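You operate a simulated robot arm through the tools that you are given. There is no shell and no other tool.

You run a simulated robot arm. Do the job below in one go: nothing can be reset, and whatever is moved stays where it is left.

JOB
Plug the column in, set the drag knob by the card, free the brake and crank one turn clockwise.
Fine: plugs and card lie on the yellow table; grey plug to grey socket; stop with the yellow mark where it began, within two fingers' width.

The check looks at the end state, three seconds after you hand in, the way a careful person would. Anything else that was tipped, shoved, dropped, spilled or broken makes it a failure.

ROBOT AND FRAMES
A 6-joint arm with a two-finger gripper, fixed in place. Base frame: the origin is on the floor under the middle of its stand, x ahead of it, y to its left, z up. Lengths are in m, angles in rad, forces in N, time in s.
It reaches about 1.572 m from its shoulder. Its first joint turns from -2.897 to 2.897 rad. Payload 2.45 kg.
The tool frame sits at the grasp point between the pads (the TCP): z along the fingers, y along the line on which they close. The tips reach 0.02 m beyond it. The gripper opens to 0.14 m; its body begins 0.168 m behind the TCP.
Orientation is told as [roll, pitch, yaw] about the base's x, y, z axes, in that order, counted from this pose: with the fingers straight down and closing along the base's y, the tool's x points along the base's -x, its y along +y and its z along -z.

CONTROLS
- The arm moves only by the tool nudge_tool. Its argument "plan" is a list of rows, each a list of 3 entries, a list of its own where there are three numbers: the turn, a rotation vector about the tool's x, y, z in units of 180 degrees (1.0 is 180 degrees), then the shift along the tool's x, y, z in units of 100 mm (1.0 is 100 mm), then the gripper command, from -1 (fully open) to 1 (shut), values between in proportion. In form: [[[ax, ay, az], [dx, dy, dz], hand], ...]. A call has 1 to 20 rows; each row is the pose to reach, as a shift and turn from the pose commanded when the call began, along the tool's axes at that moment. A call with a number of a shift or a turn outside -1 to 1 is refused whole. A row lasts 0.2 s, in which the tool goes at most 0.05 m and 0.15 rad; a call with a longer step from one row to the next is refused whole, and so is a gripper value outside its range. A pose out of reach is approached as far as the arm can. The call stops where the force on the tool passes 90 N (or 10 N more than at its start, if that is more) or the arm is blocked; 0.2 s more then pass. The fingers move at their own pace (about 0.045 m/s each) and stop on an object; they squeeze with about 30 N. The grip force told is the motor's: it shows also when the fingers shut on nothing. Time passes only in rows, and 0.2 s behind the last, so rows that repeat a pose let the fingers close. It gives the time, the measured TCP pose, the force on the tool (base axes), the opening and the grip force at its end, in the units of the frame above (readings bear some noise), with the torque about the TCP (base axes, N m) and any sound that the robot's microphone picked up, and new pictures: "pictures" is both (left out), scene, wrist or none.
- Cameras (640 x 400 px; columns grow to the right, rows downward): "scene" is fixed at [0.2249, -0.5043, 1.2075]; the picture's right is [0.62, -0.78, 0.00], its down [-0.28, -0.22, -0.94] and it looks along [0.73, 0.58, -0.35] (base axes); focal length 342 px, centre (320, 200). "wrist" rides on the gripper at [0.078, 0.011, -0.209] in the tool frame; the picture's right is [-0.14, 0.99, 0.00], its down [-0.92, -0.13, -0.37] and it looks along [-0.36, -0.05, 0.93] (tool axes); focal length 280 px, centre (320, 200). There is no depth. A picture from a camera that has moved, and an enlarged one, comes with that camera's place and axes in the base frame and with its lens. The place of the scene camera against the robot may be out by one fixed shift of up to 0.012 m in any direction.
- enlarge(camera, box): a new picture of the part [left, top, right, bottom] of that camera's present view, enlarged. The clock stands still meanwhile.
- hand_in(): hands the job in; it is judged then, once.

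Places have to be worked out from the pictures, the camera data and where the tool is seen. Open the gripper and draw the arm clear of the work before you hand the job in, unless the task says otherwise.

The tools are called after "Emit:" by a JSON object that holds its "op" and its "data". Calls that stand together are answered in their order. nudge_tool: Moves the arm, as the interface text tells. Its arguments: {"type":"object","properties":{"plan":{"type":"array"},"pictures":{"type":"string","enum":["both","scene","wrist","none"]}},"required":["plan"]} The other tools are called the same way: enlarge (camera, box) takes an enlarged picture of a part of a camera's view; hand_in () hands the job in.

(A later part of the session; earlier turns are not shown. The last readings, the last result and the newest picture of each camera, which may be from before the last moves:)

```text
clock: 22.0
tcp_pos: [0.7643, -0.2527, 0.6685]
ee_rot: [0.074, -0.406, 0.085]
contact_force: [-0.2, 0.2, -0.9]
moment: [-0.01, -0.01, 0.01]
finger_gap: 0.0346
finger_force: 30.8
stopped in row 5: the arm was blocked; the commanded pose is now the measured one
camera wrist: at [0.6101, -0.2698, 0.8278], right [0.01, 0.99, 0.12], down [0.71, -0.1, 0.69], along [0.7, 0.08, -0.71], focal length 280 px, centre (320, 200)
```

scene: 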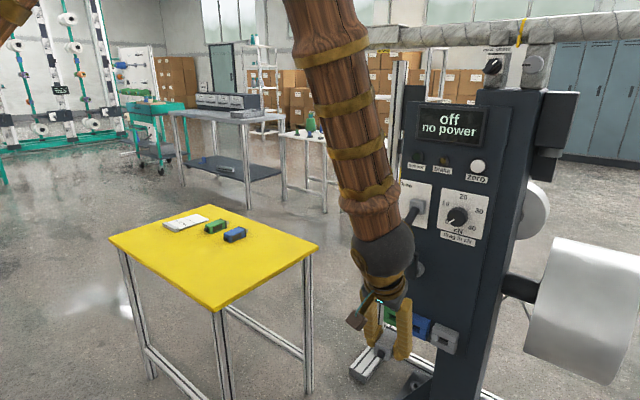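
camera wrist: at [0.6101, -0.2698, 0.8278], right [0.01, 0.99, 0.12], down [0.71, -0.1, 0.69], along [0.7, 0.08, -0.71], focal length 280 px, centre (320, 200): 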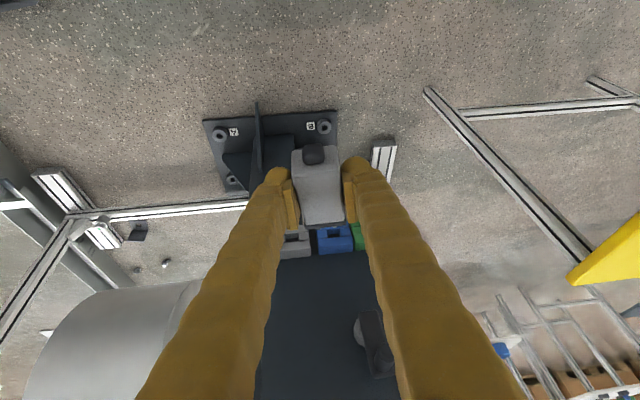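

No contact force: the wrist simply passed near its singular posture (tool nearly in line with the forearm) and lagged. I'll straighten the orientation slowly to the 29.5° tilt while moving gently outward to x≈0.85, y≈-0.29.

Emit:
{"op": "nudge_tool", "data": {"plan": [[[0.003, -0.003, 0.002], [-0.075, -0.046, 0.029], 1], [[0.007, -0.007, 0.005], [-0.15, -0.093, 0.058], 1], [[0.011, -0.011, 0.007], [-0.225, -0.139, 0.087], 1], [[0.014, -0.014, 0.009], [-0.3, -0.186, 0.116], 1], [[0.018, -0.018, 0.0115], [-0.375, -0.232, 0.145], 1], [[0.021, -0.021, 0.014], [-0.45, -0.278, 0.173], 1], [[0.025, -0.025, 0.016], [-0.524, -0.325, 0.202], 1], [[0.0285, -0.0285, 0.0185], [-0.6, -0.371, 0.231], 1], [[0.032, -0.032, 0.021], [-0.674, -0.418, 0.26], 1], [[0.0356, -0.0356, 0.023], [-0.749, -0.464, 0.289], 1], [[0.0356, -0.0356, 0.023], [-0.749, -0.464, 0.289], 1]], "pictures": "both"}}

```text
clock: 24.4
tcp_pos: [0.8488, -0.2882, 0.6675]
ee_rot: [0.0, -0.515, -0.001]
contact_force: [-0.9, 1.3, -1.5]
moment: [0.03, -0.02, 0.01]
finger_gap: 0.0348
finger_force: 30.2
camera wrist: at [0.6779, -0.2777, 0.8104], right [0.12, 0.99, 0.07], down [0.62, -0.13, 0.77], along [0.78, -0.05, -0.63], focal length 280 px, centre (320, 200)
```

scene: 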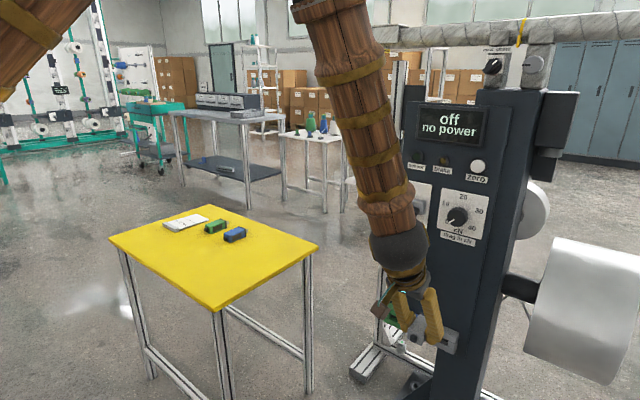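
wrist: 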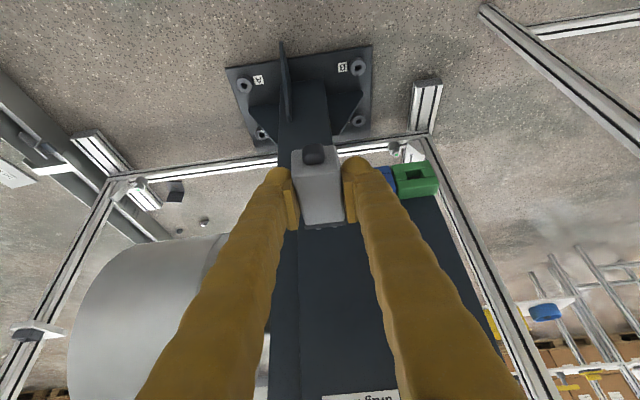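

Orientation is right again ([0, -0.515, 0]). Now I descend toward the socket height to see the socket beyond the plug.

Emit:
{"op": "nudge_tool", "data": {"plan": [[[0, 0, 0], [0.1, 0, 0.174], 1], [[0, 0, 0], [0.2, 0, 0.348], 1], [[0, 0, 0], [0.3, 0, 0.522], 1], [[0, 0, 0], [0.4, 0, 0.7], 1]], "pictures": "none"}}

Emit:
{"op": "nudge_tool", "data": {"plan": [[[0, 0, 0], [0.1, 0, 0.174], 1], [[0, 0, 0], [0.2, 0, 0.348], 1], [[0, 0, 0], [0.3, 0, 0.522], 1], [[0, 0, 0], [0.36, 0, 0.63], 1]], "pictures": "both"}}

```text
clock: 25.4
tcp_pos: [0.8468, -0.288, 0.588]
ee_rot: [-0.001, -0.514, -0.001]
contact_force: [-0.5, -0.1, -1.1]
moment: [0.0, -0.04, 0.0]
finger_gap: 0.0343
finger_force: 30.4
```

```text
clock: 26.4
tcp_pos: [0.8485, -0.2891, 0.5132]
ee_rot: [0.001, -0.517, -0.002]
contact_force: [0.2, 0.2, -0.7]
moment: [0.01, 0.02, 0.01]
finger_gap: 0.0348
finger_force: 29.6
camera wrist: at [0.6767, -0.2774, 0.655], right [0.12, 0.99, 0.07], down [0.62, -0.13, 0.78], along [0.78, -0.05, -0.63], focal length 280 px, centre (320, 200)
```

scene: 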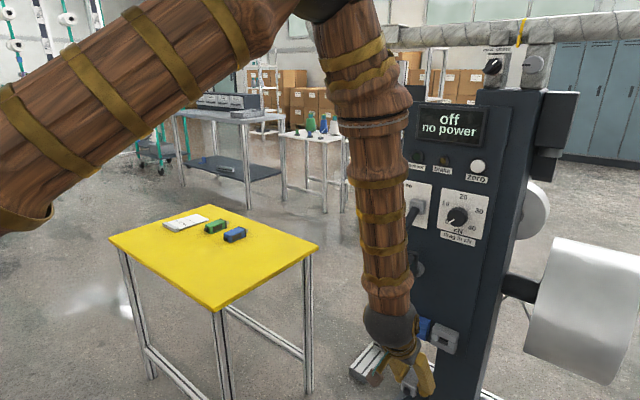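
wrist: 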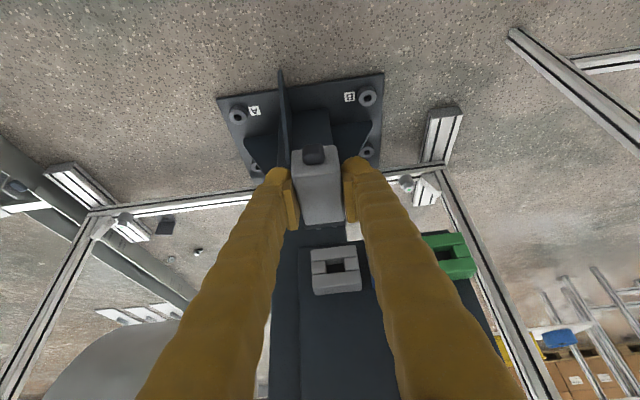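

Emit:
{"op": "enlarge", "data": {"camera": "wrist", "box": [270, 130, 400, 310]}}

Emit:
{"op": "enlarge", "data": {"camera": "wrist", "box": [300, 235, 370, 305]}}

```text
2.22 times, centred on (335, 220) of wrist
camera zoom: at [0.6767, -0.2774, 0.655], right [0.12, 0.99, 0.07], down [0.62, -0.13, 0.78], along [0.78, -0.05, -0.63], focal length 623 px, centre (287, 156)
```

zoom: 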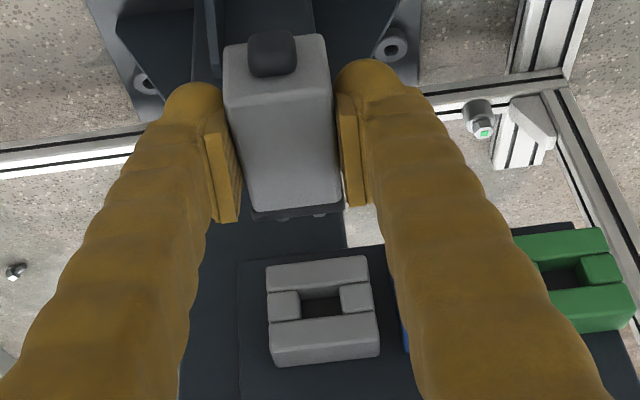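

```text
5.71 times, centred on (335, 270) of wrist
camera zoom: at [0.6767, -0.2774, 0.655], right [0.12, 0.99, 0.07], down [0.62, -0.13, 0.78], along [0.78, -0.05, -0.63], focal length 1602 px, centre (234, -200)
```

zoom: 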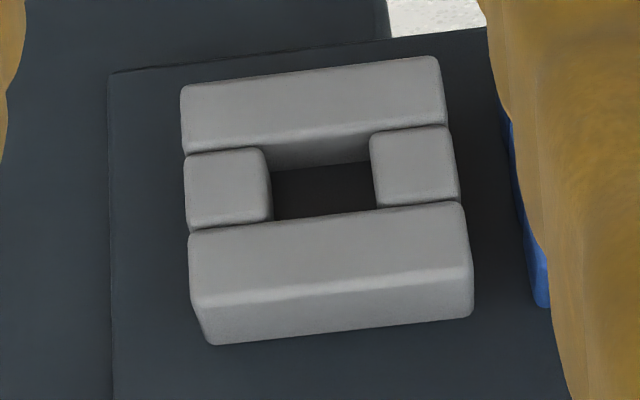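

The socket hole is centred ≈ [1.046, -0.289, 0.478] (about 26×20 mm); the plug axis is ≈12 mm under the TCP, blade tips ≈57 mm ahead of it. I move to x≈0.955 and z≈0.491, stopping ~3 cm before the socket to re-check.

Emit:
{"op": "nudge_tool", "data": {"plan": [[[0, 0, 0], [-0.16, 0, 0.14], 1], [[0, 0, 0], [-0.33, 0, 0.29], 1], [[0, 0, 0], [-0.49, 0, 0.43], 1], [[0, 0, 0], [-0.65, 0, 0.57], 1], [[0, 0, 0], [-0.817, 0, 0.717], 1], [[0, 0, 0], [-0.817, 0, 0.717], 1]], "pictures": "both"}}

```text
clock: 27.8
tcp_pos: [0.957, -0.2906, 0.4916]
ee_rot: [0.001, -0.515, -0.002]
contact_force: [0.1, -0.1, -0.5]
moment: [0.01, -0.01, -0.02]
finger_gap: 0.0348
finger_force: 30.3
camera wrist: at [0.786, -0.2786, 0.6346], right [0.12, 0.99, 0.07], down [0.62, -0.13, 0.77], along [0.78, -0.05, -0.63], focal length 280 px, centre (320, 200)
```

scene: 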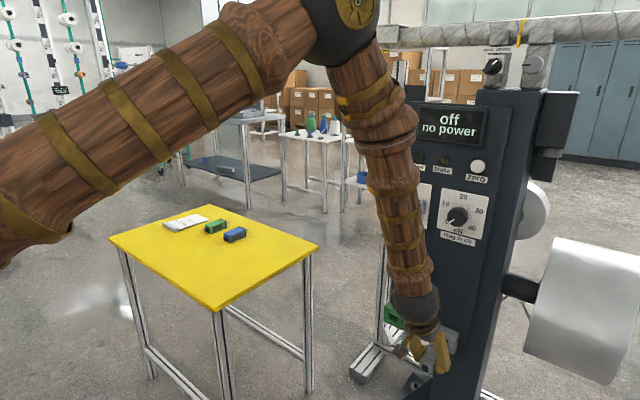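
wrist: 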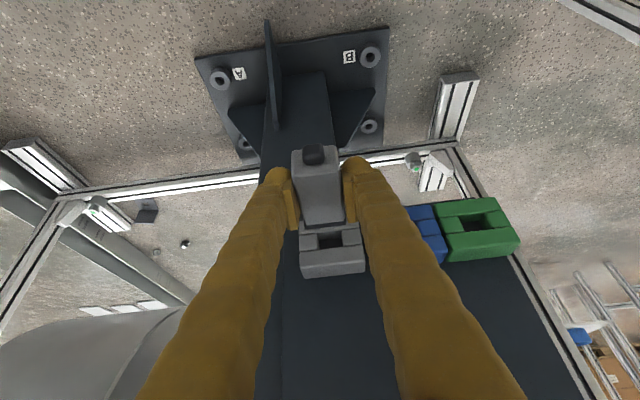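

Emit:
{"op": "enlarge", "data": {"camera": "wrist", "box": [285, 190, 385, 290]}}

Emit:
{"op": "enlarge", "data": {"camera": "scene", "box": [380, 290, 480, 390]}}

```text
4.00 times, centred on (335, 240) of wrist
camera zoom: at [0.786, -0.2786, 0.6346], right [0.12, 0.99, 0.07], down [0.62, -0.13, 0.77], along [0.78, -0.05, -0.63], focal length 1122 px, centre (260, 40)
```

zoom: 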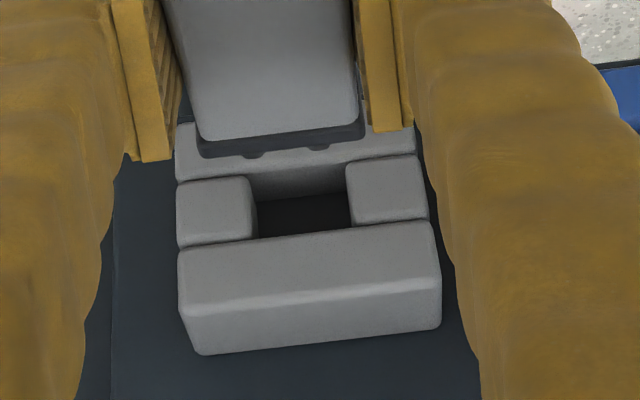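

```text
4.00 times, centred on (430, 340) of scene
camera zoom: at [0.2249, -0.5043, 1.2075], right [0.62, -0.78, 0.0], down [-0.28, -0.22, -0.94], along [0.73, 0.58, -0.35], focal length 1370 px, centre (-120, -360)
```

zoom: 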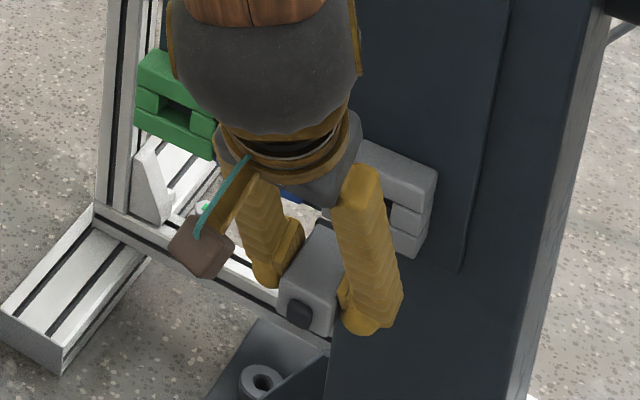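

Hole sits on the ray through [1.046–1.055, -0.289, 0.480–0.474]; x is still uncertain, so I advance 18 mm and measure again close up.

Emit:
{"op": "nudge_tool", "data": {"plan": [[[0, 0, 0], [-0.05, 0.005, 0.03], 1], [[0, 0, 0], [-0.1, 0.01, 0.06], 1], [[0, 0, 0], [-0.157, 0.01, 0.089], 1], [[0, 0, 0], [-0.157, 0.01, 0.089], 1]], "pictures": "wrist"}}

Emit:
{"op": "enlarge", "data": {"camera": "wrist", "box": [285, 190, 385, 290]}}

```text
clock: 28.8
tcp_pos: [0.9733, -0.2899, 0.4926]
ee_rot: [0.0, -0.515, -0.002]
contact_force: [0.2, 0.4, -1.4]
moment: [-0.01, 0.01, 0.01]
finger_gap: 0.0348
finger_force: 30.0
camera wrist: at [0.8025, -0.278, 0.6344], right [0.12, 0.99, 0.07], down [0.62, -0.13, 0.77], along [0.78, -0.05, -0.63], focal length 280 px, centre (320, 200)
```

wrist: 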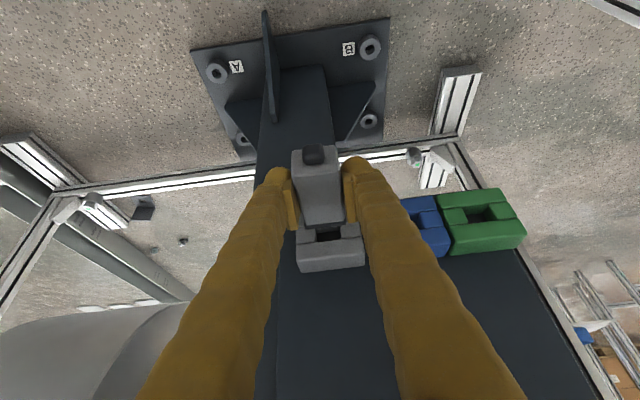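

```text
4.00 times, centred on (335, 240) of wrist
camera zoom: at [0.8025, -0.278, 0.6344], right [0.12, 0.99, 0.07], down [0.62, -0.13, 0.77], along [0.78, -0.05, -0.63], focal length 1122 px, centre (260, 40)
```

zoom: 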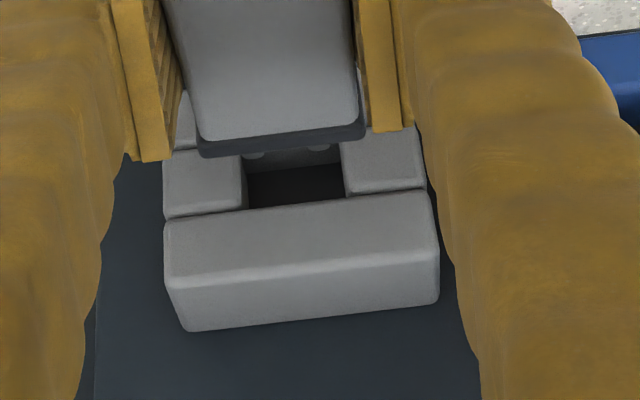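

Combining views, the socket front is at x≈1.053–1.055 with the hole spanning z≈0.465–0.486, so the TCP should be at z≈0.488. I lower 4 mm and advance 15 mm, stopping just short of entry.

Emit:
{"op": "nudge_tool", "data": {"plan": [[[0, 0, 0], [0.01, 0, 0.02], 1], [[0, 0, 0], [0.021, 0, 0.037], 1], [[0, 0, 0], [-0.045, 0, 0.074], 1], [[0, 0, 0], [-0.11, 0, 0.11], 1], [[0, 0, 0], [-0.11, 0, 0.11], 1]], "pictures": "wrist"}}

Emit:
{"op": "enlarge", "data": {"camera": "wrist", "box": [285, 190, 385, 290]}}

Emit:
{"op": "enlarge", "data": {"camera": "scene", "box": [390, 300, 480, 390]}}

```text
clock: 30.0
tcp_pos: [0.9871, -0.2896, 0.488]
ee_rot: [0.001, -0.514, -0.002]
contact_force: [0.5, -0.6, -1.2]
moment: [0.01, -0.03, -0.01]
finger_gap: 0.0351
finger_force: 30.7
camera wrist: at [0.8158, -0.2778, 0.6298], right [0.12, 0.99, 0.07], down [0.62, -0.13, 0.77], along [0.78, -0.05, -0.63], focal length 280 px, centre (320, 200)
```

wrist: 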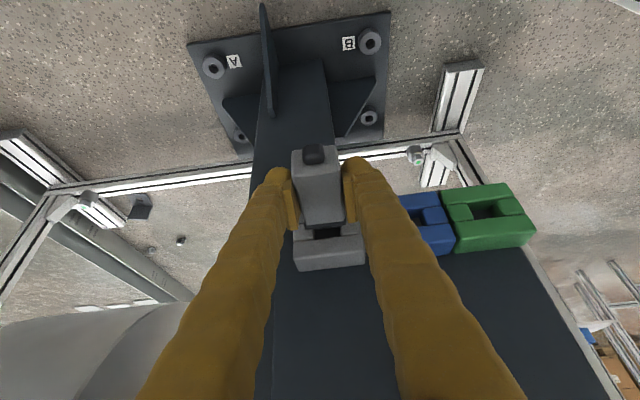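

```text
4.00 times, centred on (335, 240) of wrist
camera zoom: at [0.8158, -0.2778, 0.6298], right [0.12, 0.99, 0.07], down [0.62, -0.13, 0.77], along [0.78, -0.05, -0.63], focal length 1122 px, centre (260, 40)
```

zoom: 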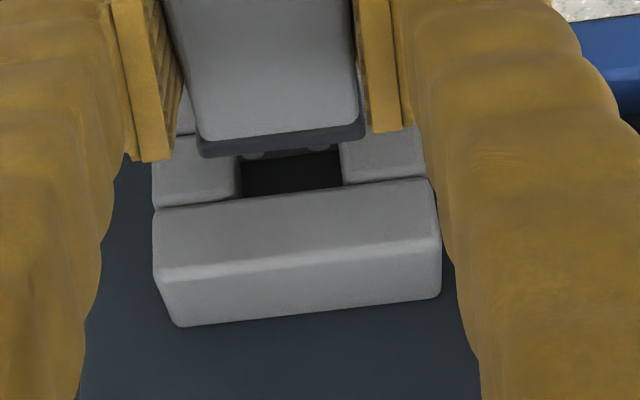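

```text
4.44 times, centred on (435, 345) of scene
camera zoom: at [0.2249, -0.5043, 1.2075], right [0.62, -0.78, 0.0], down [-0.28, -0.22, -0.94], along [0.73, 0.58, -0.35], focal length 1522 px, centre (-191, -444)
```

zoom: 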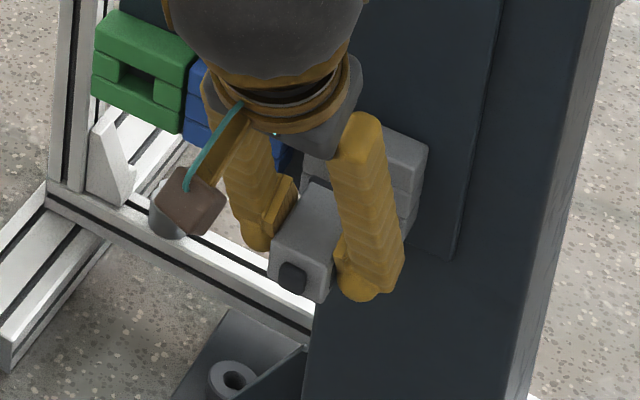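

Lateral alignment is within a millimetre and height within about 1–2 mm (I'll drop 1.2 mm more). I push forward 20 mm slowly, watching the force.

Emit:
{"op": "nudge_tool", "data": {"plan": [[[0, 0, 0], [-0.02, 0, 0.025], 1], [[0, 0, 0], [-0.056, 0, 0.045], 1], [[0, 0, 0], [-0.09, 0, 0.064], 1], [[0, 0, 0], [-0.125, 0, 0.084], 1], [[0, 0, 0], [-0.16, 0, 0.104], 1], [[0, 0, 0], [-0.168, 0, 0.108], 1]], "pictures": "both"}}

Emit:
{"op": "enlarge", "data": {"camera": "wrist", "box": [285, 190, 385, 290]}}

```text
clock: 31.4
tcp_pos: [1.0072, -0.2888, 0.4855]
ee_rot: [0.0, -0.515, 0.0]
contact_force: [0.2, -0.5, -1.8]
moment: [0.01, -0.01, -0.01]
finger_gap: 0.0344
finger_force: 29.4
camera wrist: at [0.8357, -0.2775, 0.6285], right [0.12, 0.99, 0.07], down [0.62, -0.13, 0.77], along [0.78, -0.05, -0.63], focal length 280 px, centre (320, 200)
```

scene: 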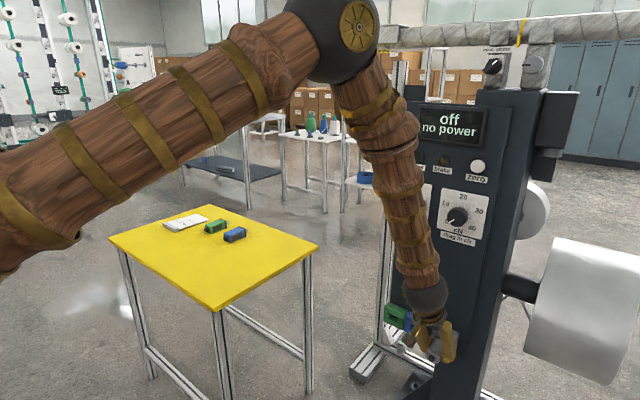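
wrist: 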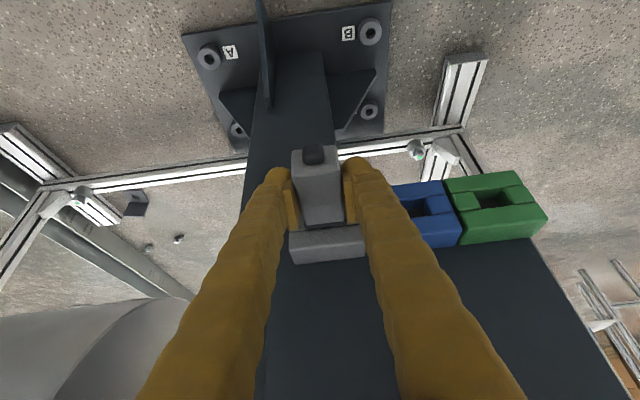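

```text
4.00 times, centred on (335, 240) of wrist
camera zoom: at [0.8357, -0.2775, 0.6285], right [0.12, 0.99, 0.07], down [0.62, -0.13, 0.77], along [0.78, -0.05, -0.63], focal length 1122 px, centre (260, 40)
```

zoom: 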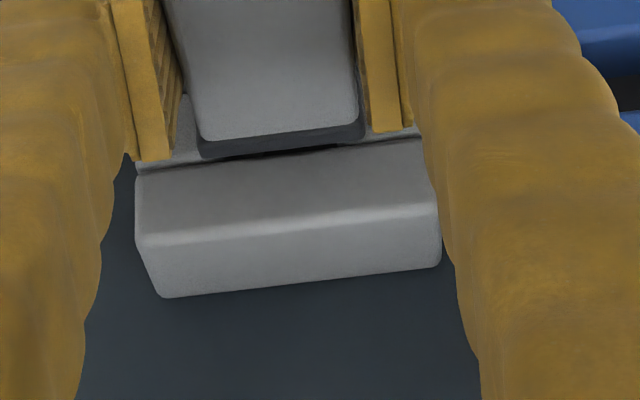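

No contact yet; the blades are entering the hole. I push on in small steps.

Emit:
{"op": "nudge_tool", "data": {"plan": [[[0, 0, 0], [-0.026, 0, 0.0148], 1], [[0, 0, 0], [-0.052, 0, 0.0295], 1], [[0, 0, 0], [-0.07, 0, 0.039], 1], [[0, 0, 0], [-0.07, 0, 0.039], 1]], "pictures": "both"}}

Emit:
{"op": "enlarge", "data": {"camera": "wrist", "box": [285, 190, 385, 290]}}

```text
clock: 32.4
tcp_pos: [1.0144, -0.289, 0.4845]
ee_rot: [0.0, -0.511, -0.001]
contact_force: [-28.0, -2.9, 5.5]
moment: [-0.04, 0.26, -0.03]
finger_gap: 0.0347
finger_force: 30.0
camera wrist: at [0.8441, -0.278, 0.6278], right [0.12, 0.99, 0.07], down [0.62, -0.13, 0.77], along [0.77, -0.05, -0.63], focal length 280 px, centre (320, 200)
```

scene: 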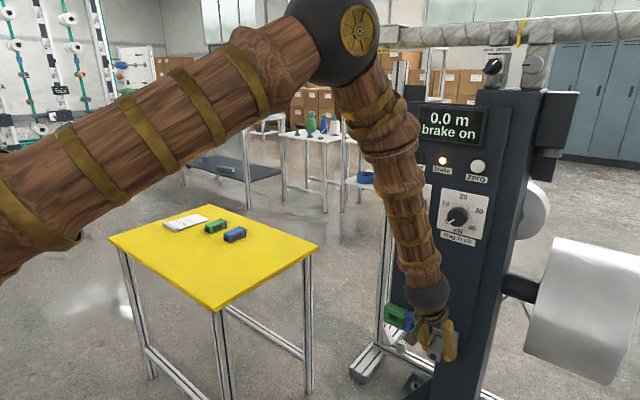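
wrist: 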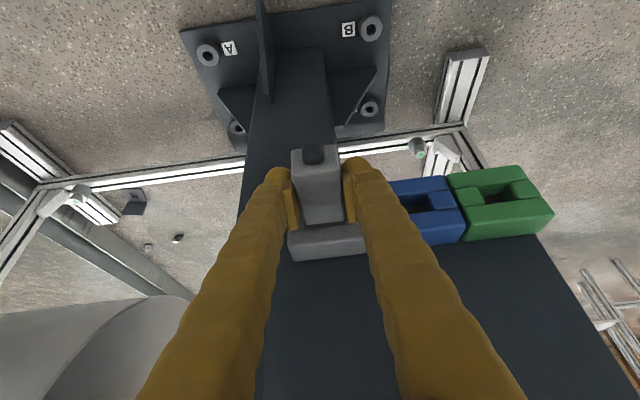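

```text
4.00 times, centred on (335, 240) of wrist
camera zoom: at [0.8441, -0.278, 0.6278], right [0.12, 0.99, 0.07], down [0.62, -0.13, 0.77], along [0.77, -0.05, -0.63], focal length 1122 px, centre (260, 40)
```

zoom: 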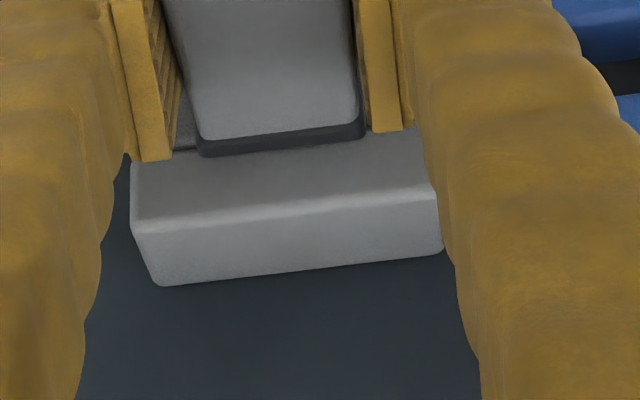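

Powered: the display now shows "0.0 m / brake on", with 28 N against the seated collar. I give it another 1.5 mm to be sure it is home.

Emit:
{"op": "nudge_tool", "data": {"plan": [[[0, 0, 0], [-0.007, 0, 0.004], 1], [[0, 0, 0], [-0.013, 0, 0.0074], 1], [[0, 0, 0], [-0.013, 0, 0.0074], 1]], "pictures": "wrist"}}

Emit:
{"op": "enlarge", "data": {"camera": "wrist", "box": [285, 190, 385, 290]}}

```text
clock: 33.2
tcp_pos: [1.0157, -0.2897, 0.4865]
ee_rot: [0.0, -0.513, -0.001]
contact_force: [-28.2, -5.0, -7.6]
moment: [-0.07, 0.46, -0.04]
finger_gap: 0.0349
finger_force: 30.1
camera wrist: at [0.8454, -0.278, 0.6278], right [0.12, 0.99, 0.07], down [0.62, -0.13, 0.77], along [0.77, -0.05, -0.63], focal length 280 px, centre (320, 200)
```

wrist: 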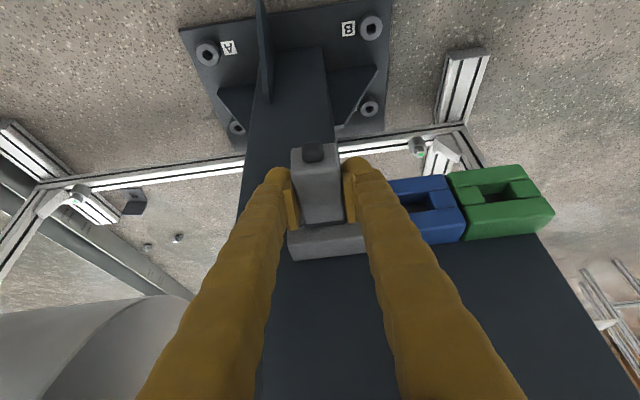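

```text
4.00 times, centred on (335, 240) of wrist
camera zoom: at [0.8454, -0.278, 0.6278], right [0.12, 0.99, 0.07], down [0.62, -0.13, 0.77], along [0.77, -0.05, -0.63], focal length 1122 px, centre (260, 40)
```

zoom: 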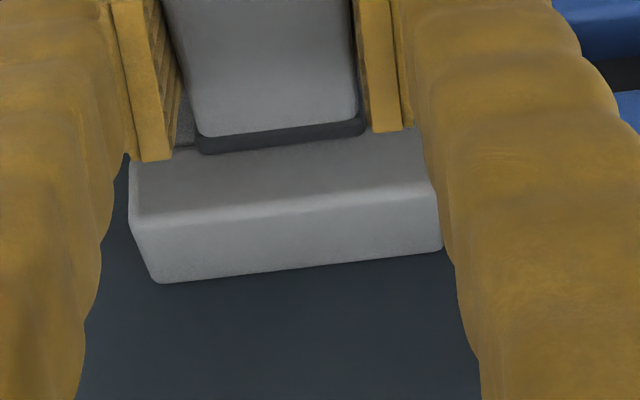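

The plug is fully home (it now just slips in the grip). I ease off 2 mm, open the fingers a little, and draw back along the tool axis.

Emit:
{"op": "nudge_tool", "data": {"plan": [[[0, 0, 0], [0.017, 0, -0.01], 1], [[0, 0, 0], [0.017, 0, -0.01], 0.14], [[0, 0, 0], [0.017, 0, -0.01], 0.14], [[0, 0, 0], [0.017, 0, -0.01], 0.14], [[0, 0, 0], [0.017, 0, -0.01], 0.14]], "pictures": "both"}}

Emit:
{"op": "enlarge", "data": {"camera": "wrist", "box": [255, 130, 415, 290]}}

```text
clock: 34.4
tcp_pos: [1.0149, -0.2908, 0.4875]
ee_rot: [0.002, -0.514, -0.001]
contact_force: [0.4, 0.5, -0.5]
moment: [0.02, 0.01, -0.04]
finger_gap: 0.0602
finger_force: 0.1
camera wrist: at [0.844, -0.2778, 0.6288], right [0.12, 0.99, 0.07], down [0.62, -0.13, 0.77], along [0.78, -0.05, -0.63], focal length 280 px, centre (320, 200)
```

scene: 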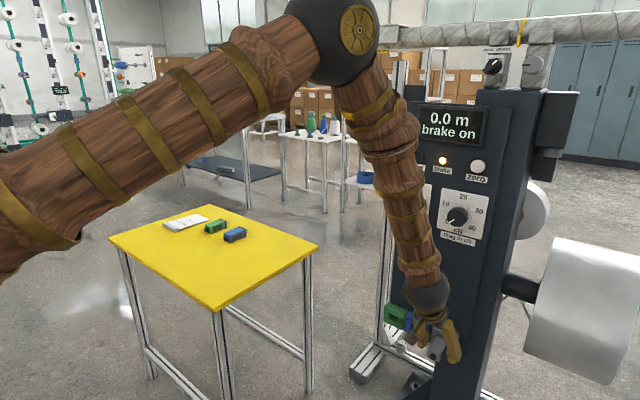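
wrist: 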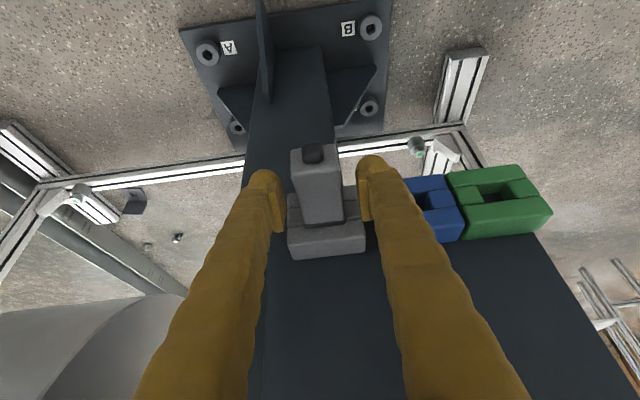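

```text
2.50 times, centred on (335, 210) of wrist
camera zoom: at [0.844, -0.2778, 0.6288], right [0.12, 0.99, 0.07], down [0.62, -0.13, 0.77], along [0.78, -0.05, -0.63], focal length 701 px, centre (282, 175)
```

zoom: 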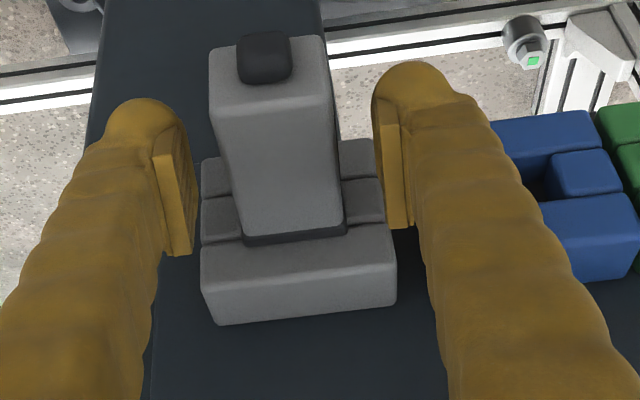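

The plug stays seated and the display is on. Now I withdraw along the tool axis, then back from the panel.

Emit:
{"op": "nudge_tool", "data": {"plan": [[[0, 0, 0], [0.05, 0, -0.2], 0.14], [[0, 0, 0], [0.1, 0, -0.4], 0.14], [[0, 0, 0], [0.25, 0, -0.6], 0.14], [[0, 0, 0], [0.4, 0, -0.8], 0.14], [[0, 0, 0], [0.6, 0, -1.0], 0.14]], "pictures": "none"}}

Emit:
{"op": "nudge_tool", "data": {"plan": [[[0, 0, 0], [0.0, 0, -0.25], 0.14], [[0, 0, 0], [0.0, 0, -0.5], 0.14], [[0, 0, 0], [0.0, 0, -0.75], 0.14], [[0, 0, 0], [0.0, 0, -1.0], 0.14]], "pictures": "both"}}

```text
clock: 35.6
tcp_pos: [0.9142, -0.2899, 0.5465]
ee_rot: [0.0, -0.514, -0.002]
contact_force: [-0.6, -0.5, -0.2]
moment: [0.01, 0.0, -0.03]
finger_gap: 0.0603
finger_force: 0.0
```

```text
clock: 36.6
tcp_pos: [0.8652, -0.2898, 0.6307]
ee_rot: [-0.001, -0.515, -0.004]
contact_force: [-0.1, -0.3, 0.7]
moment: [-0.04, -0.01, 0.02]
finger_gap: 0.0601
finger_force: 0.0
camera wrist: at [0.6945, -0.2782, 0.7725], right [0.12, 0.99, 0.07], down [0.62, -0.13, 0.77], along [0.78, -0.05, -0.63], focal length 280 px, centre (320, 200)
```

scene: 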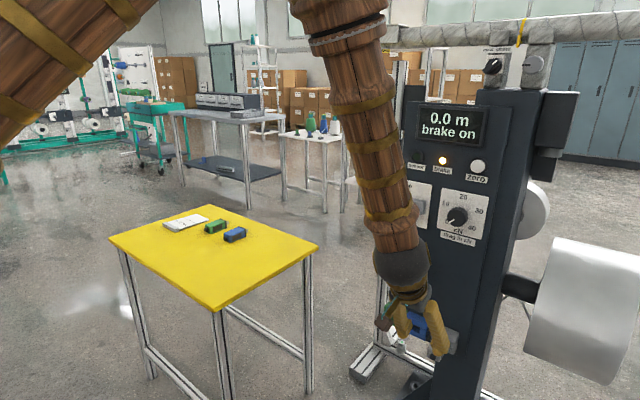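
wrist: 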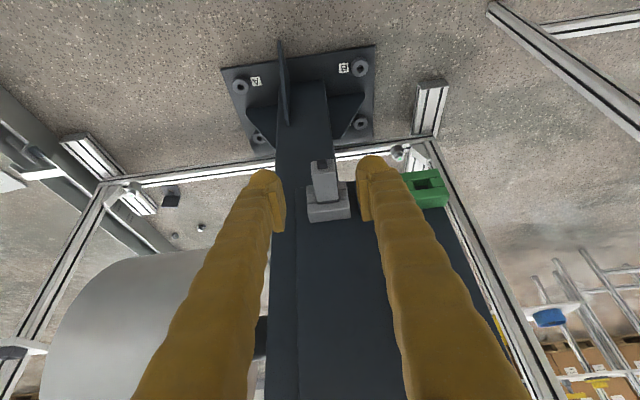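

Plug in place. Next the drag knob: I'll bring the tool up to fingers-horizontal (pointing +x) at the knob's height, slowly and well in front of the panel.

Emit:
{"op": "nudge_tool", "data": {"plan": [[[0, -0.02, 0], [-0.1, 0.015, -0.09], 0.0], [[0, -0.04, 0], [-0.2, 0.03, -0.175], 0.0], [[0, -0.06, 0], [-0.3, 0.04, -0.26], 0.0], [[0, -0.08, 0], [-0.4, 0.055, -0.35], 0.0], [[0, -0.1, 0], [-0.5, 0.07, -0.44], 0.0], [[0, -0.12, 0], [-0.6, 0.08, -0.525], 0.0], [[0, -0.14, 0], [-0.7, 0.1, -0.61], 0.0], [[0, -0.16, 0], [-0.797, 0.11, -0.698], 0.0], [[0, -0.16, 0], [-0.797, 0.11, -0.698], 0.0]], "pictures": "both"}}

```text
clock: 38.6
tcp_pos: [0.8993, -0.2783, 0.7334]
ee_rot: [0.009, -1.016, -0.009]
contact_force: [0.2, 0.4, -0.8]
moment: [-0.01, 0.02, -0.01]
finger_gap: 0.0703
finger_force: 0.0
camera wrist: at [0.6805, -0.2677, 0.7746], right [0.07, 0.99, 0.12], down [0.17, -0.13, 0.98], along [0.98, -0.05, -0.18], focal length 280 px, centre (320, 200)
```

scene: 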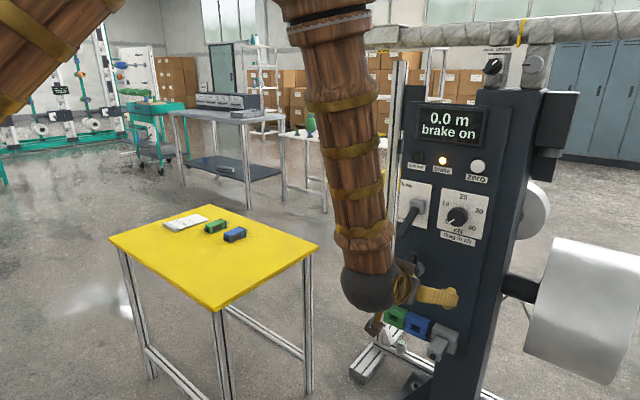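
wrist: 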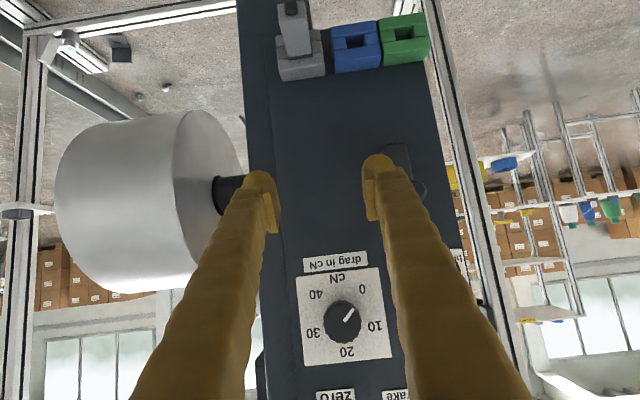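

Emit:
{"op": "enlarge", "data": {"camera": "wrist", "box": [290, 245, 410, 385]}}

Emit:
{"op": "enlarge", "data": {"camera": "scene", "box": [390, 90, 510, 260]}}

```text
2.86 times, centred on (350, 315) of wrist
camera zoom: at [0.6805, -0.2677, 0.7746], right [0.07, 0.99, 0.12], down [0.17, -0.13, 0.98], along [0.98, -0.05, -0.18], focal length 801 px, centre (234, -129)
```

zoom: 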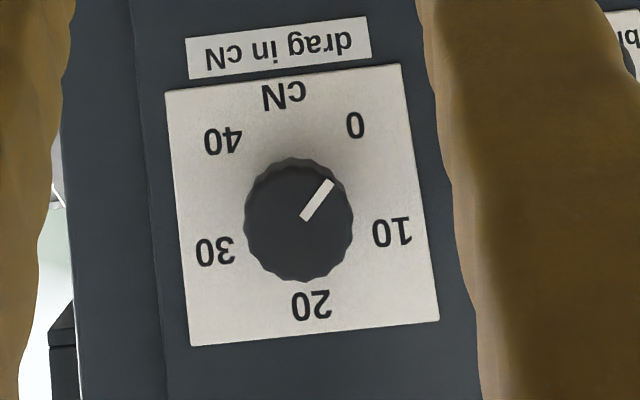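

```text
2.35 times, centred on (450, 175) of scene
camera zoom: at [0.2249, -0.5043, 1.2075], right [0.62, -0.78, 0.0], down [-0.28, -0.22, -0.94], along [0.73, 0.58, -0.35], focal length 806 px, centre (14, 259)
```

zoom: 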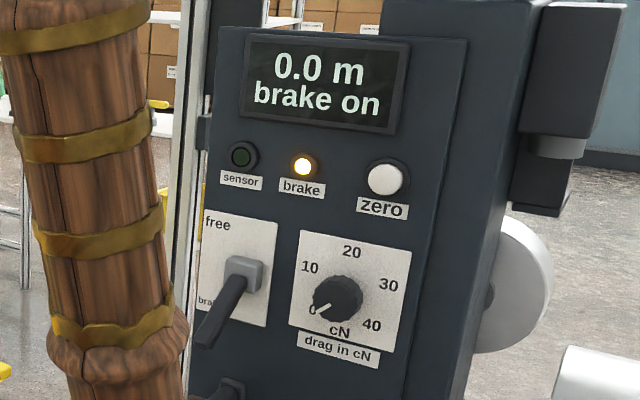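

The knob pointer is exactly on 0 (135° from the top); 20 is straight up with 67.5° per 10 cN, so it needs +135° clockwise. Knob front ≈ [1.040, -0.2785, 0.861]. I finish the tilt to horizontal while rising.

Emit:
{"op": "nudge_tool", "data": {"plan": [[[0, -0.02, 0], [-0.12, 0, -0.075], 0.0], [[0, -0.04, 0], [-0.24, 0, -0.15], 0.0], [[0, -0.06, 0], [-0.36, 0, -0.225], 0.0], [[0, -0.08, 0], [-0.48, 0, -0.3], 0.0], [[0, -0.1, 0], [-0.6, 0, -0.37], 0.0], [[0, -0.12, 0], [-0.7, 0, -0.435], 0.0], [[0, -0.14, 0], [-0.78, 0, -0.485], 0.0], [[0, -0.16, 0], [-0.85, 0, -0.527], 0.0], [[0, -0.1766, 0], [-0.92, 0, -0.57], 0.0], [[0, -0.1766, 0], [-0.92, 0, -0.57], 0.0]], "pictures": "both"}}

```text
clock: 40.8
tcp_pos: [0.919, -0.2914, 0.8625]
ee_rot: [1.384, -1.507, -1.368]
contact_force: [-0.9, 0.5, 0.2]
moment: [-0.02, 0.02, 0.02]
finger_gap: 0.0699
finger_force: 0.1
out of reach, approached as far as the arm can: row 1, 2, 3, 4, 5, 6, 7, 8, 9, 10
camera wrist: at [0.7083, -0.2805, 0.7866], right [-0.01, 0.98, 0.2], down [-0.35, -0.19, 0.92], along [0.93, -0.06, 0.35], focal length 280 px, centre (320, 200)
```

scene: 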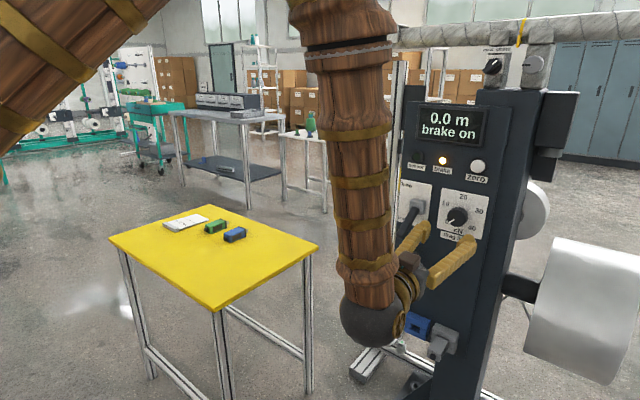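
wrist: 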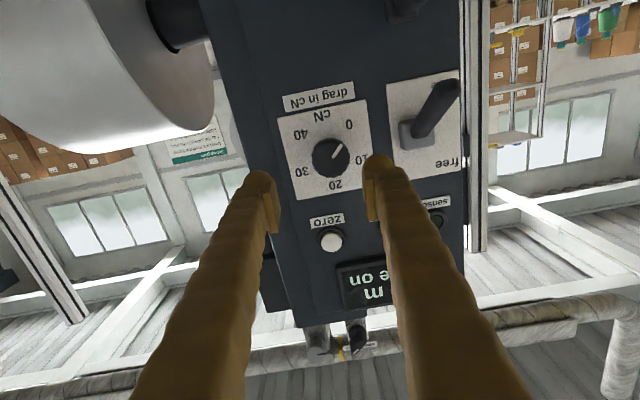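

The tool points within 1° of +x, with a small roll, at a joint limit. Positive roll about the tool axis is what I need anyway; I test it by rolling +10° and centring on the knob.

Emit:
{"op": "nudge_tool", "data": {"plan": [[[0, 0, 0.02], [0.01, 0.06, 0.1], 0.0], [[0, 0, 0.04], [0.02, 0.125, 0.2], 0.0], [[0, 0, 0.055], [0.02, 0.125, 0.3], 0.0], [[0, 0, 0.055], [0.02, 0.125, 0.3], 0.0]], "pictures": "wrist"}}

```text
clock: 41.8
tcp_pos: [0.9472, -0.281, 0.859]
ee_rot: [1.516, -1.335, -1.504]
contact_force: [0.5, 0.1, -0.6]
moment: [0.02, 0.01, -0.04]
finger_gap: 0.0703
finger_force: 0.1
camera wrist: at [0.7379, -0.2557, 0.787], right [-0.01, 0.93, 0.36], down [-0.35, -0.34, 0.87], along [0.94, -0.12, 0.33], focal length 280 px, centre (320, 200)
```

wrist: 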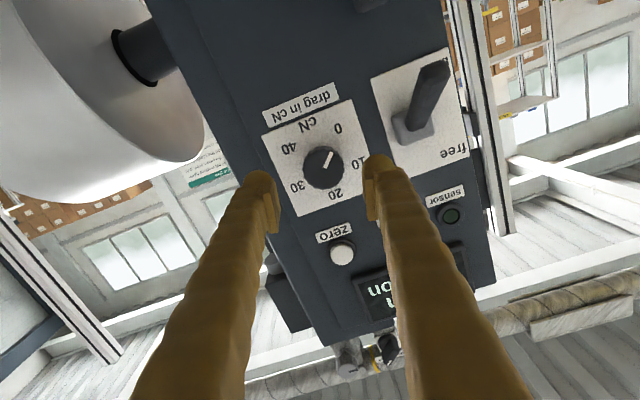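

That's within reach now (roll ≈13°). I approach the knob, stopping ~35 mm short to check the centring.

Emit:
{"op": "nudge_tool", "data": {"plan": [[[0.001, -0.002, 0], [-0.01, 0.01, 0.15], 0.0], [[0.003, -0.0046, 0], [-0.02, 0.017, 0.3], 0.0], [[0.003, -0.0046, 0], [-0.027, 0.017, 0.45], 0.0], [[0.003, -0.0046, 0], [-0.027, 0.017, 0.6], 0.0], [[0.003, -0.0046, 0], [-0.027, 0.017, 0.6], 0.0]], "pictures": "both"}}

Emit:
{"op": "enlarge", "data": {"camera": "wrist", "box": [240, 110, 400, 260]}}

Emit:
{"op": "enlarge", "data": {"camera": "scene", "box": [390, 170, 510, 290]}}

```text
clock: 43.0
tcp_pos: [1.0091, -0.2787, 0.8616]
ee_rot: [1.569, -1.337, -1.564]
contact_force: [0.3, -1.3, -0.4]
moment: [0.01, -0.02, -0.02]
finger_gap: 0.07
finger_force: 0.1
camera wrist: at [0.7995, -0.2509, 0.7861], right [0.0, 0.93, 0.36], down [-0.37, -0.34, 0.87], along [0.93, -0.13, 0.34], focal length 280 px, centre (320, 200)
```

scene: 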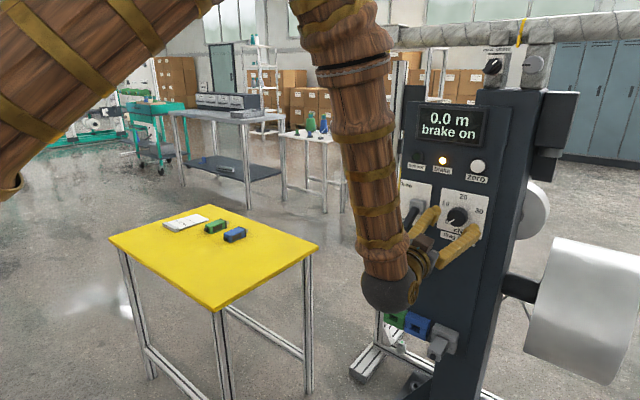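
wrist: 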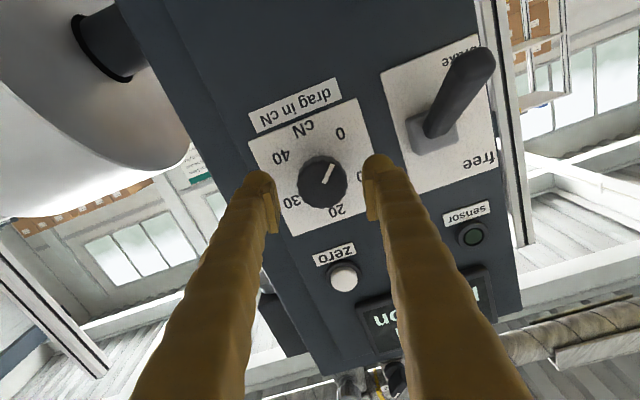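

```text
2.67 times, centred on (320, 185) of wrist
camera zoom: at [0.7995, -0.2509, 0.7861], right [0.0, 0.93, 0.36], down [-0.37, -0.34, 0.87], along [0.93, -0.13, 0.34], focal length 748 px, centre (320, 240)
```

zoom: 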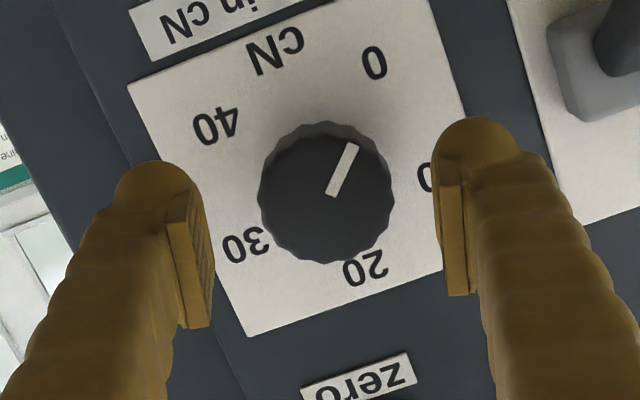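

```text
3.33 times, centred on (450, 230) of scene
camera zoom: at [0.2249, -0.5043, 1.2075], right [0.62, -0.78, 0.0], down [-0.28, -0.22, -0.94], along [0.73, 0.58, -0.35], focal length 1141 px, centre (-113, 100)
```

zoom: 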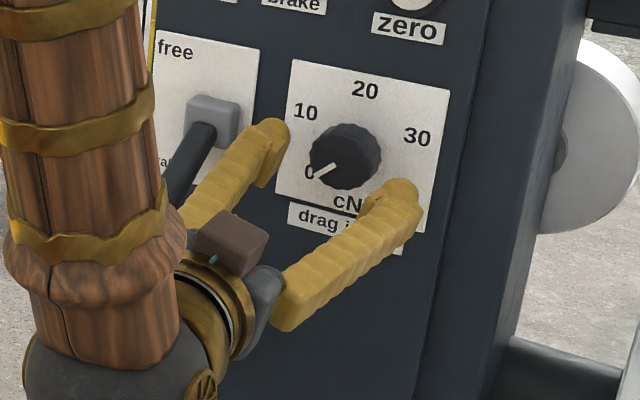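

Knob is centred within ~2 mm. I advance 33 mm so the pads straddle the knob, then close.

Emit:
{"op": "nudge_tool", "data": {"plan": [[[0, 0, 0], [0, 0.015, 0.1], 0.0], [[0, 0, 0], [0, 0.015, 0.2], 0.0], [[0, 0, 0], [0, 0.015, 0.28], 0.0], [[0, 0, 0], [0, 0.015, 0.335], 0.0], [[0, 0, 0], [0, 0.015, 0.335], 0.0]], "pictures": "both"}}

Emit:
{"op": "enlarge", "data": {"camera": "wrist", "box": [240, 110, 400, 260]}}

Emit:
{"op": "enlarge", "data": {"camera": "scene", "box": [400, 180, 510, 280]}}

```text
clock: 44.2
tcp_pos: [1.0407, -0.2779, 0.8621]
ee_rot: [1.568, -1.338, -1.566]
contact_force: [-0.3, 0.6, 0.0]
moment: [-0.02, 0.04, -0.01]
finger_gap: 0.0701
finger_force: 0.0
camera wrist: at [0.8323, -0.249, 0.7875], right [0.0, 0.93, 0.36], down [-0.37, -0.34, 0.87], along [0.93, -0.13, 0.34], focal length 280 px, centre (320, 200)
```

scene: 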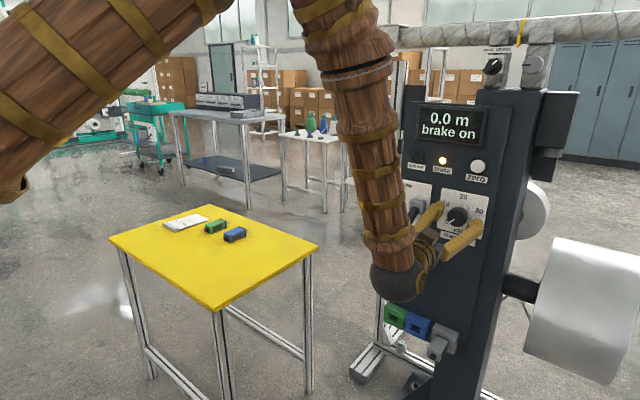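
wrist: 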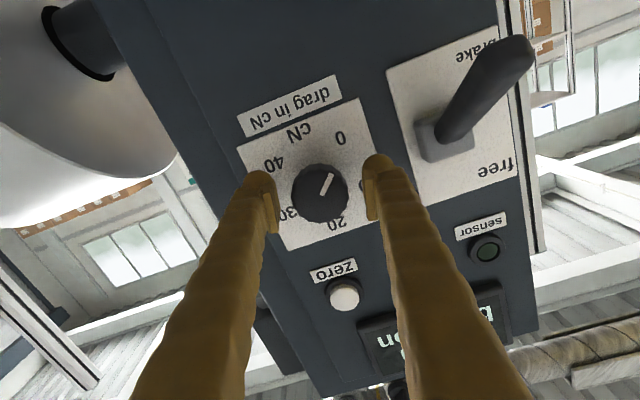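

```text
2.67 times, centred on (320, 185) of wrist
camera zoom: at [0.8323, -0.249, 0.7875], right [0.0, 0.93, 0.36], down [-0.37, -0.34, 0.87], along [0.93, -0.13, 0.34], focal length 748 px, centre (320, 240)
```

zoom: 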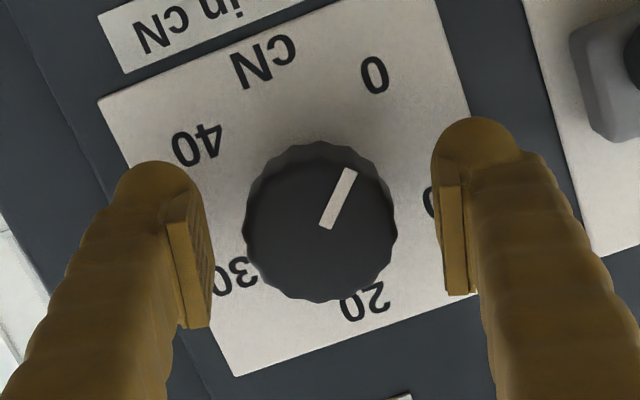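

```text
4.00 times, centred on (455, 230) of scene
camera zoom: at [0.2249, -0.5043, 1.2075], right [0.62, -0.78, 0.0], down [-0.28, -0.22, -0.94], along [0.73, 0.58, -0.35], focal length 1370 px, centre (-220, 80)
```

zoom: 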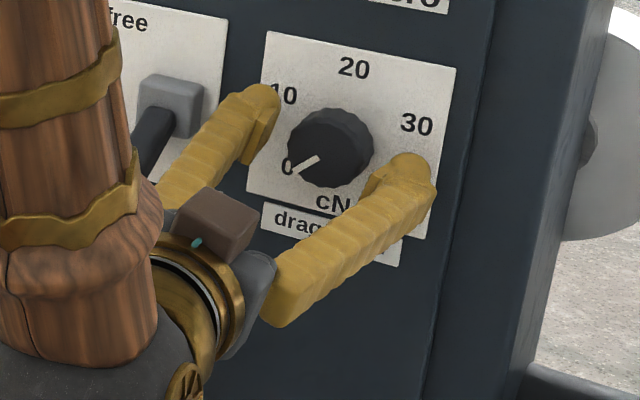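

The TCP is at the knob's front plane; I go 5 mm deeper (watching force), then close on it.

Emit:
{"op": "nudge_tool", "data": {"plan": [[[0, 0, 0], [0, 0, 0.025], 0.0], [[0, 0, 0], [0, 0, 0.05], 0.0], [[0, 0, 0], [0, 0, 0.05], 1], [[0, 0, 0], [0, 0, 0.05], 1], [[0, 0, 0], [0, 0, 0.05], 1], [[0, 0, 0], [0, 0, 0.05], 1], [[0, 0, 0], [0, 0, 0.05], 1]], "pictures": "wrist"}}

Emit:
{"op": "enlarge", "data": {"camera": "wrist", "box": [240, 110, 400, 260]}}

```text
clock: 45.8
tcp_pos: [1.0467, -0.2773, 0.862]
ee_rot: [1.568, -1.338, -1.565]
contact_force: [4.6, -8.0, -4.0]
moment: [0.02, 0.06, -0.11]
finger_gap: 0.0462
finger_force: 44.9
camera wrist: at [0.8382, -0.2494, 0.7876], right [0.0, 0.93, 0.36], down [-0.37, -0.34, 0.87], along [0.93, -0.13, 0.34], focal length 280 px, centre (320, 200)
```

wrist: 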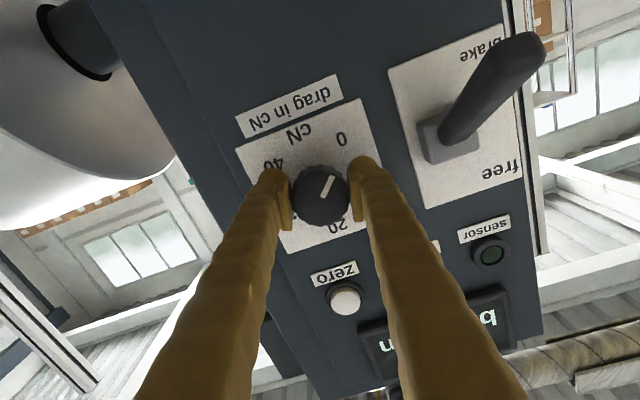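

```text
2.67 times, centred on (320, 185) of wrist
camera zoom: at [0.8382, -0.2494, 0.7876], right [0.0, 0.93, 0.36], down [-0.37, -0.34, 0.87], along [0.93, -0.13, 0.34], focal length 748 px, centre (320, 240)
```

zoom: 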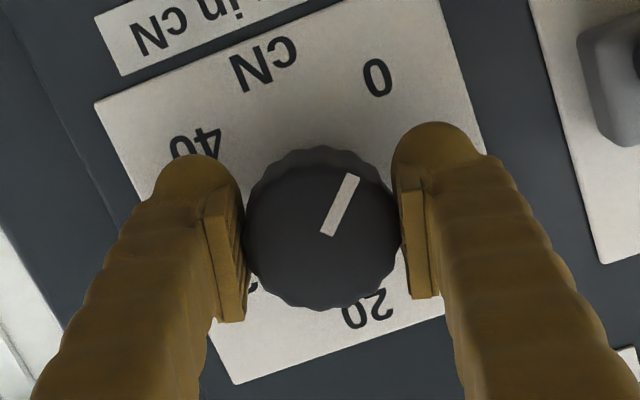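

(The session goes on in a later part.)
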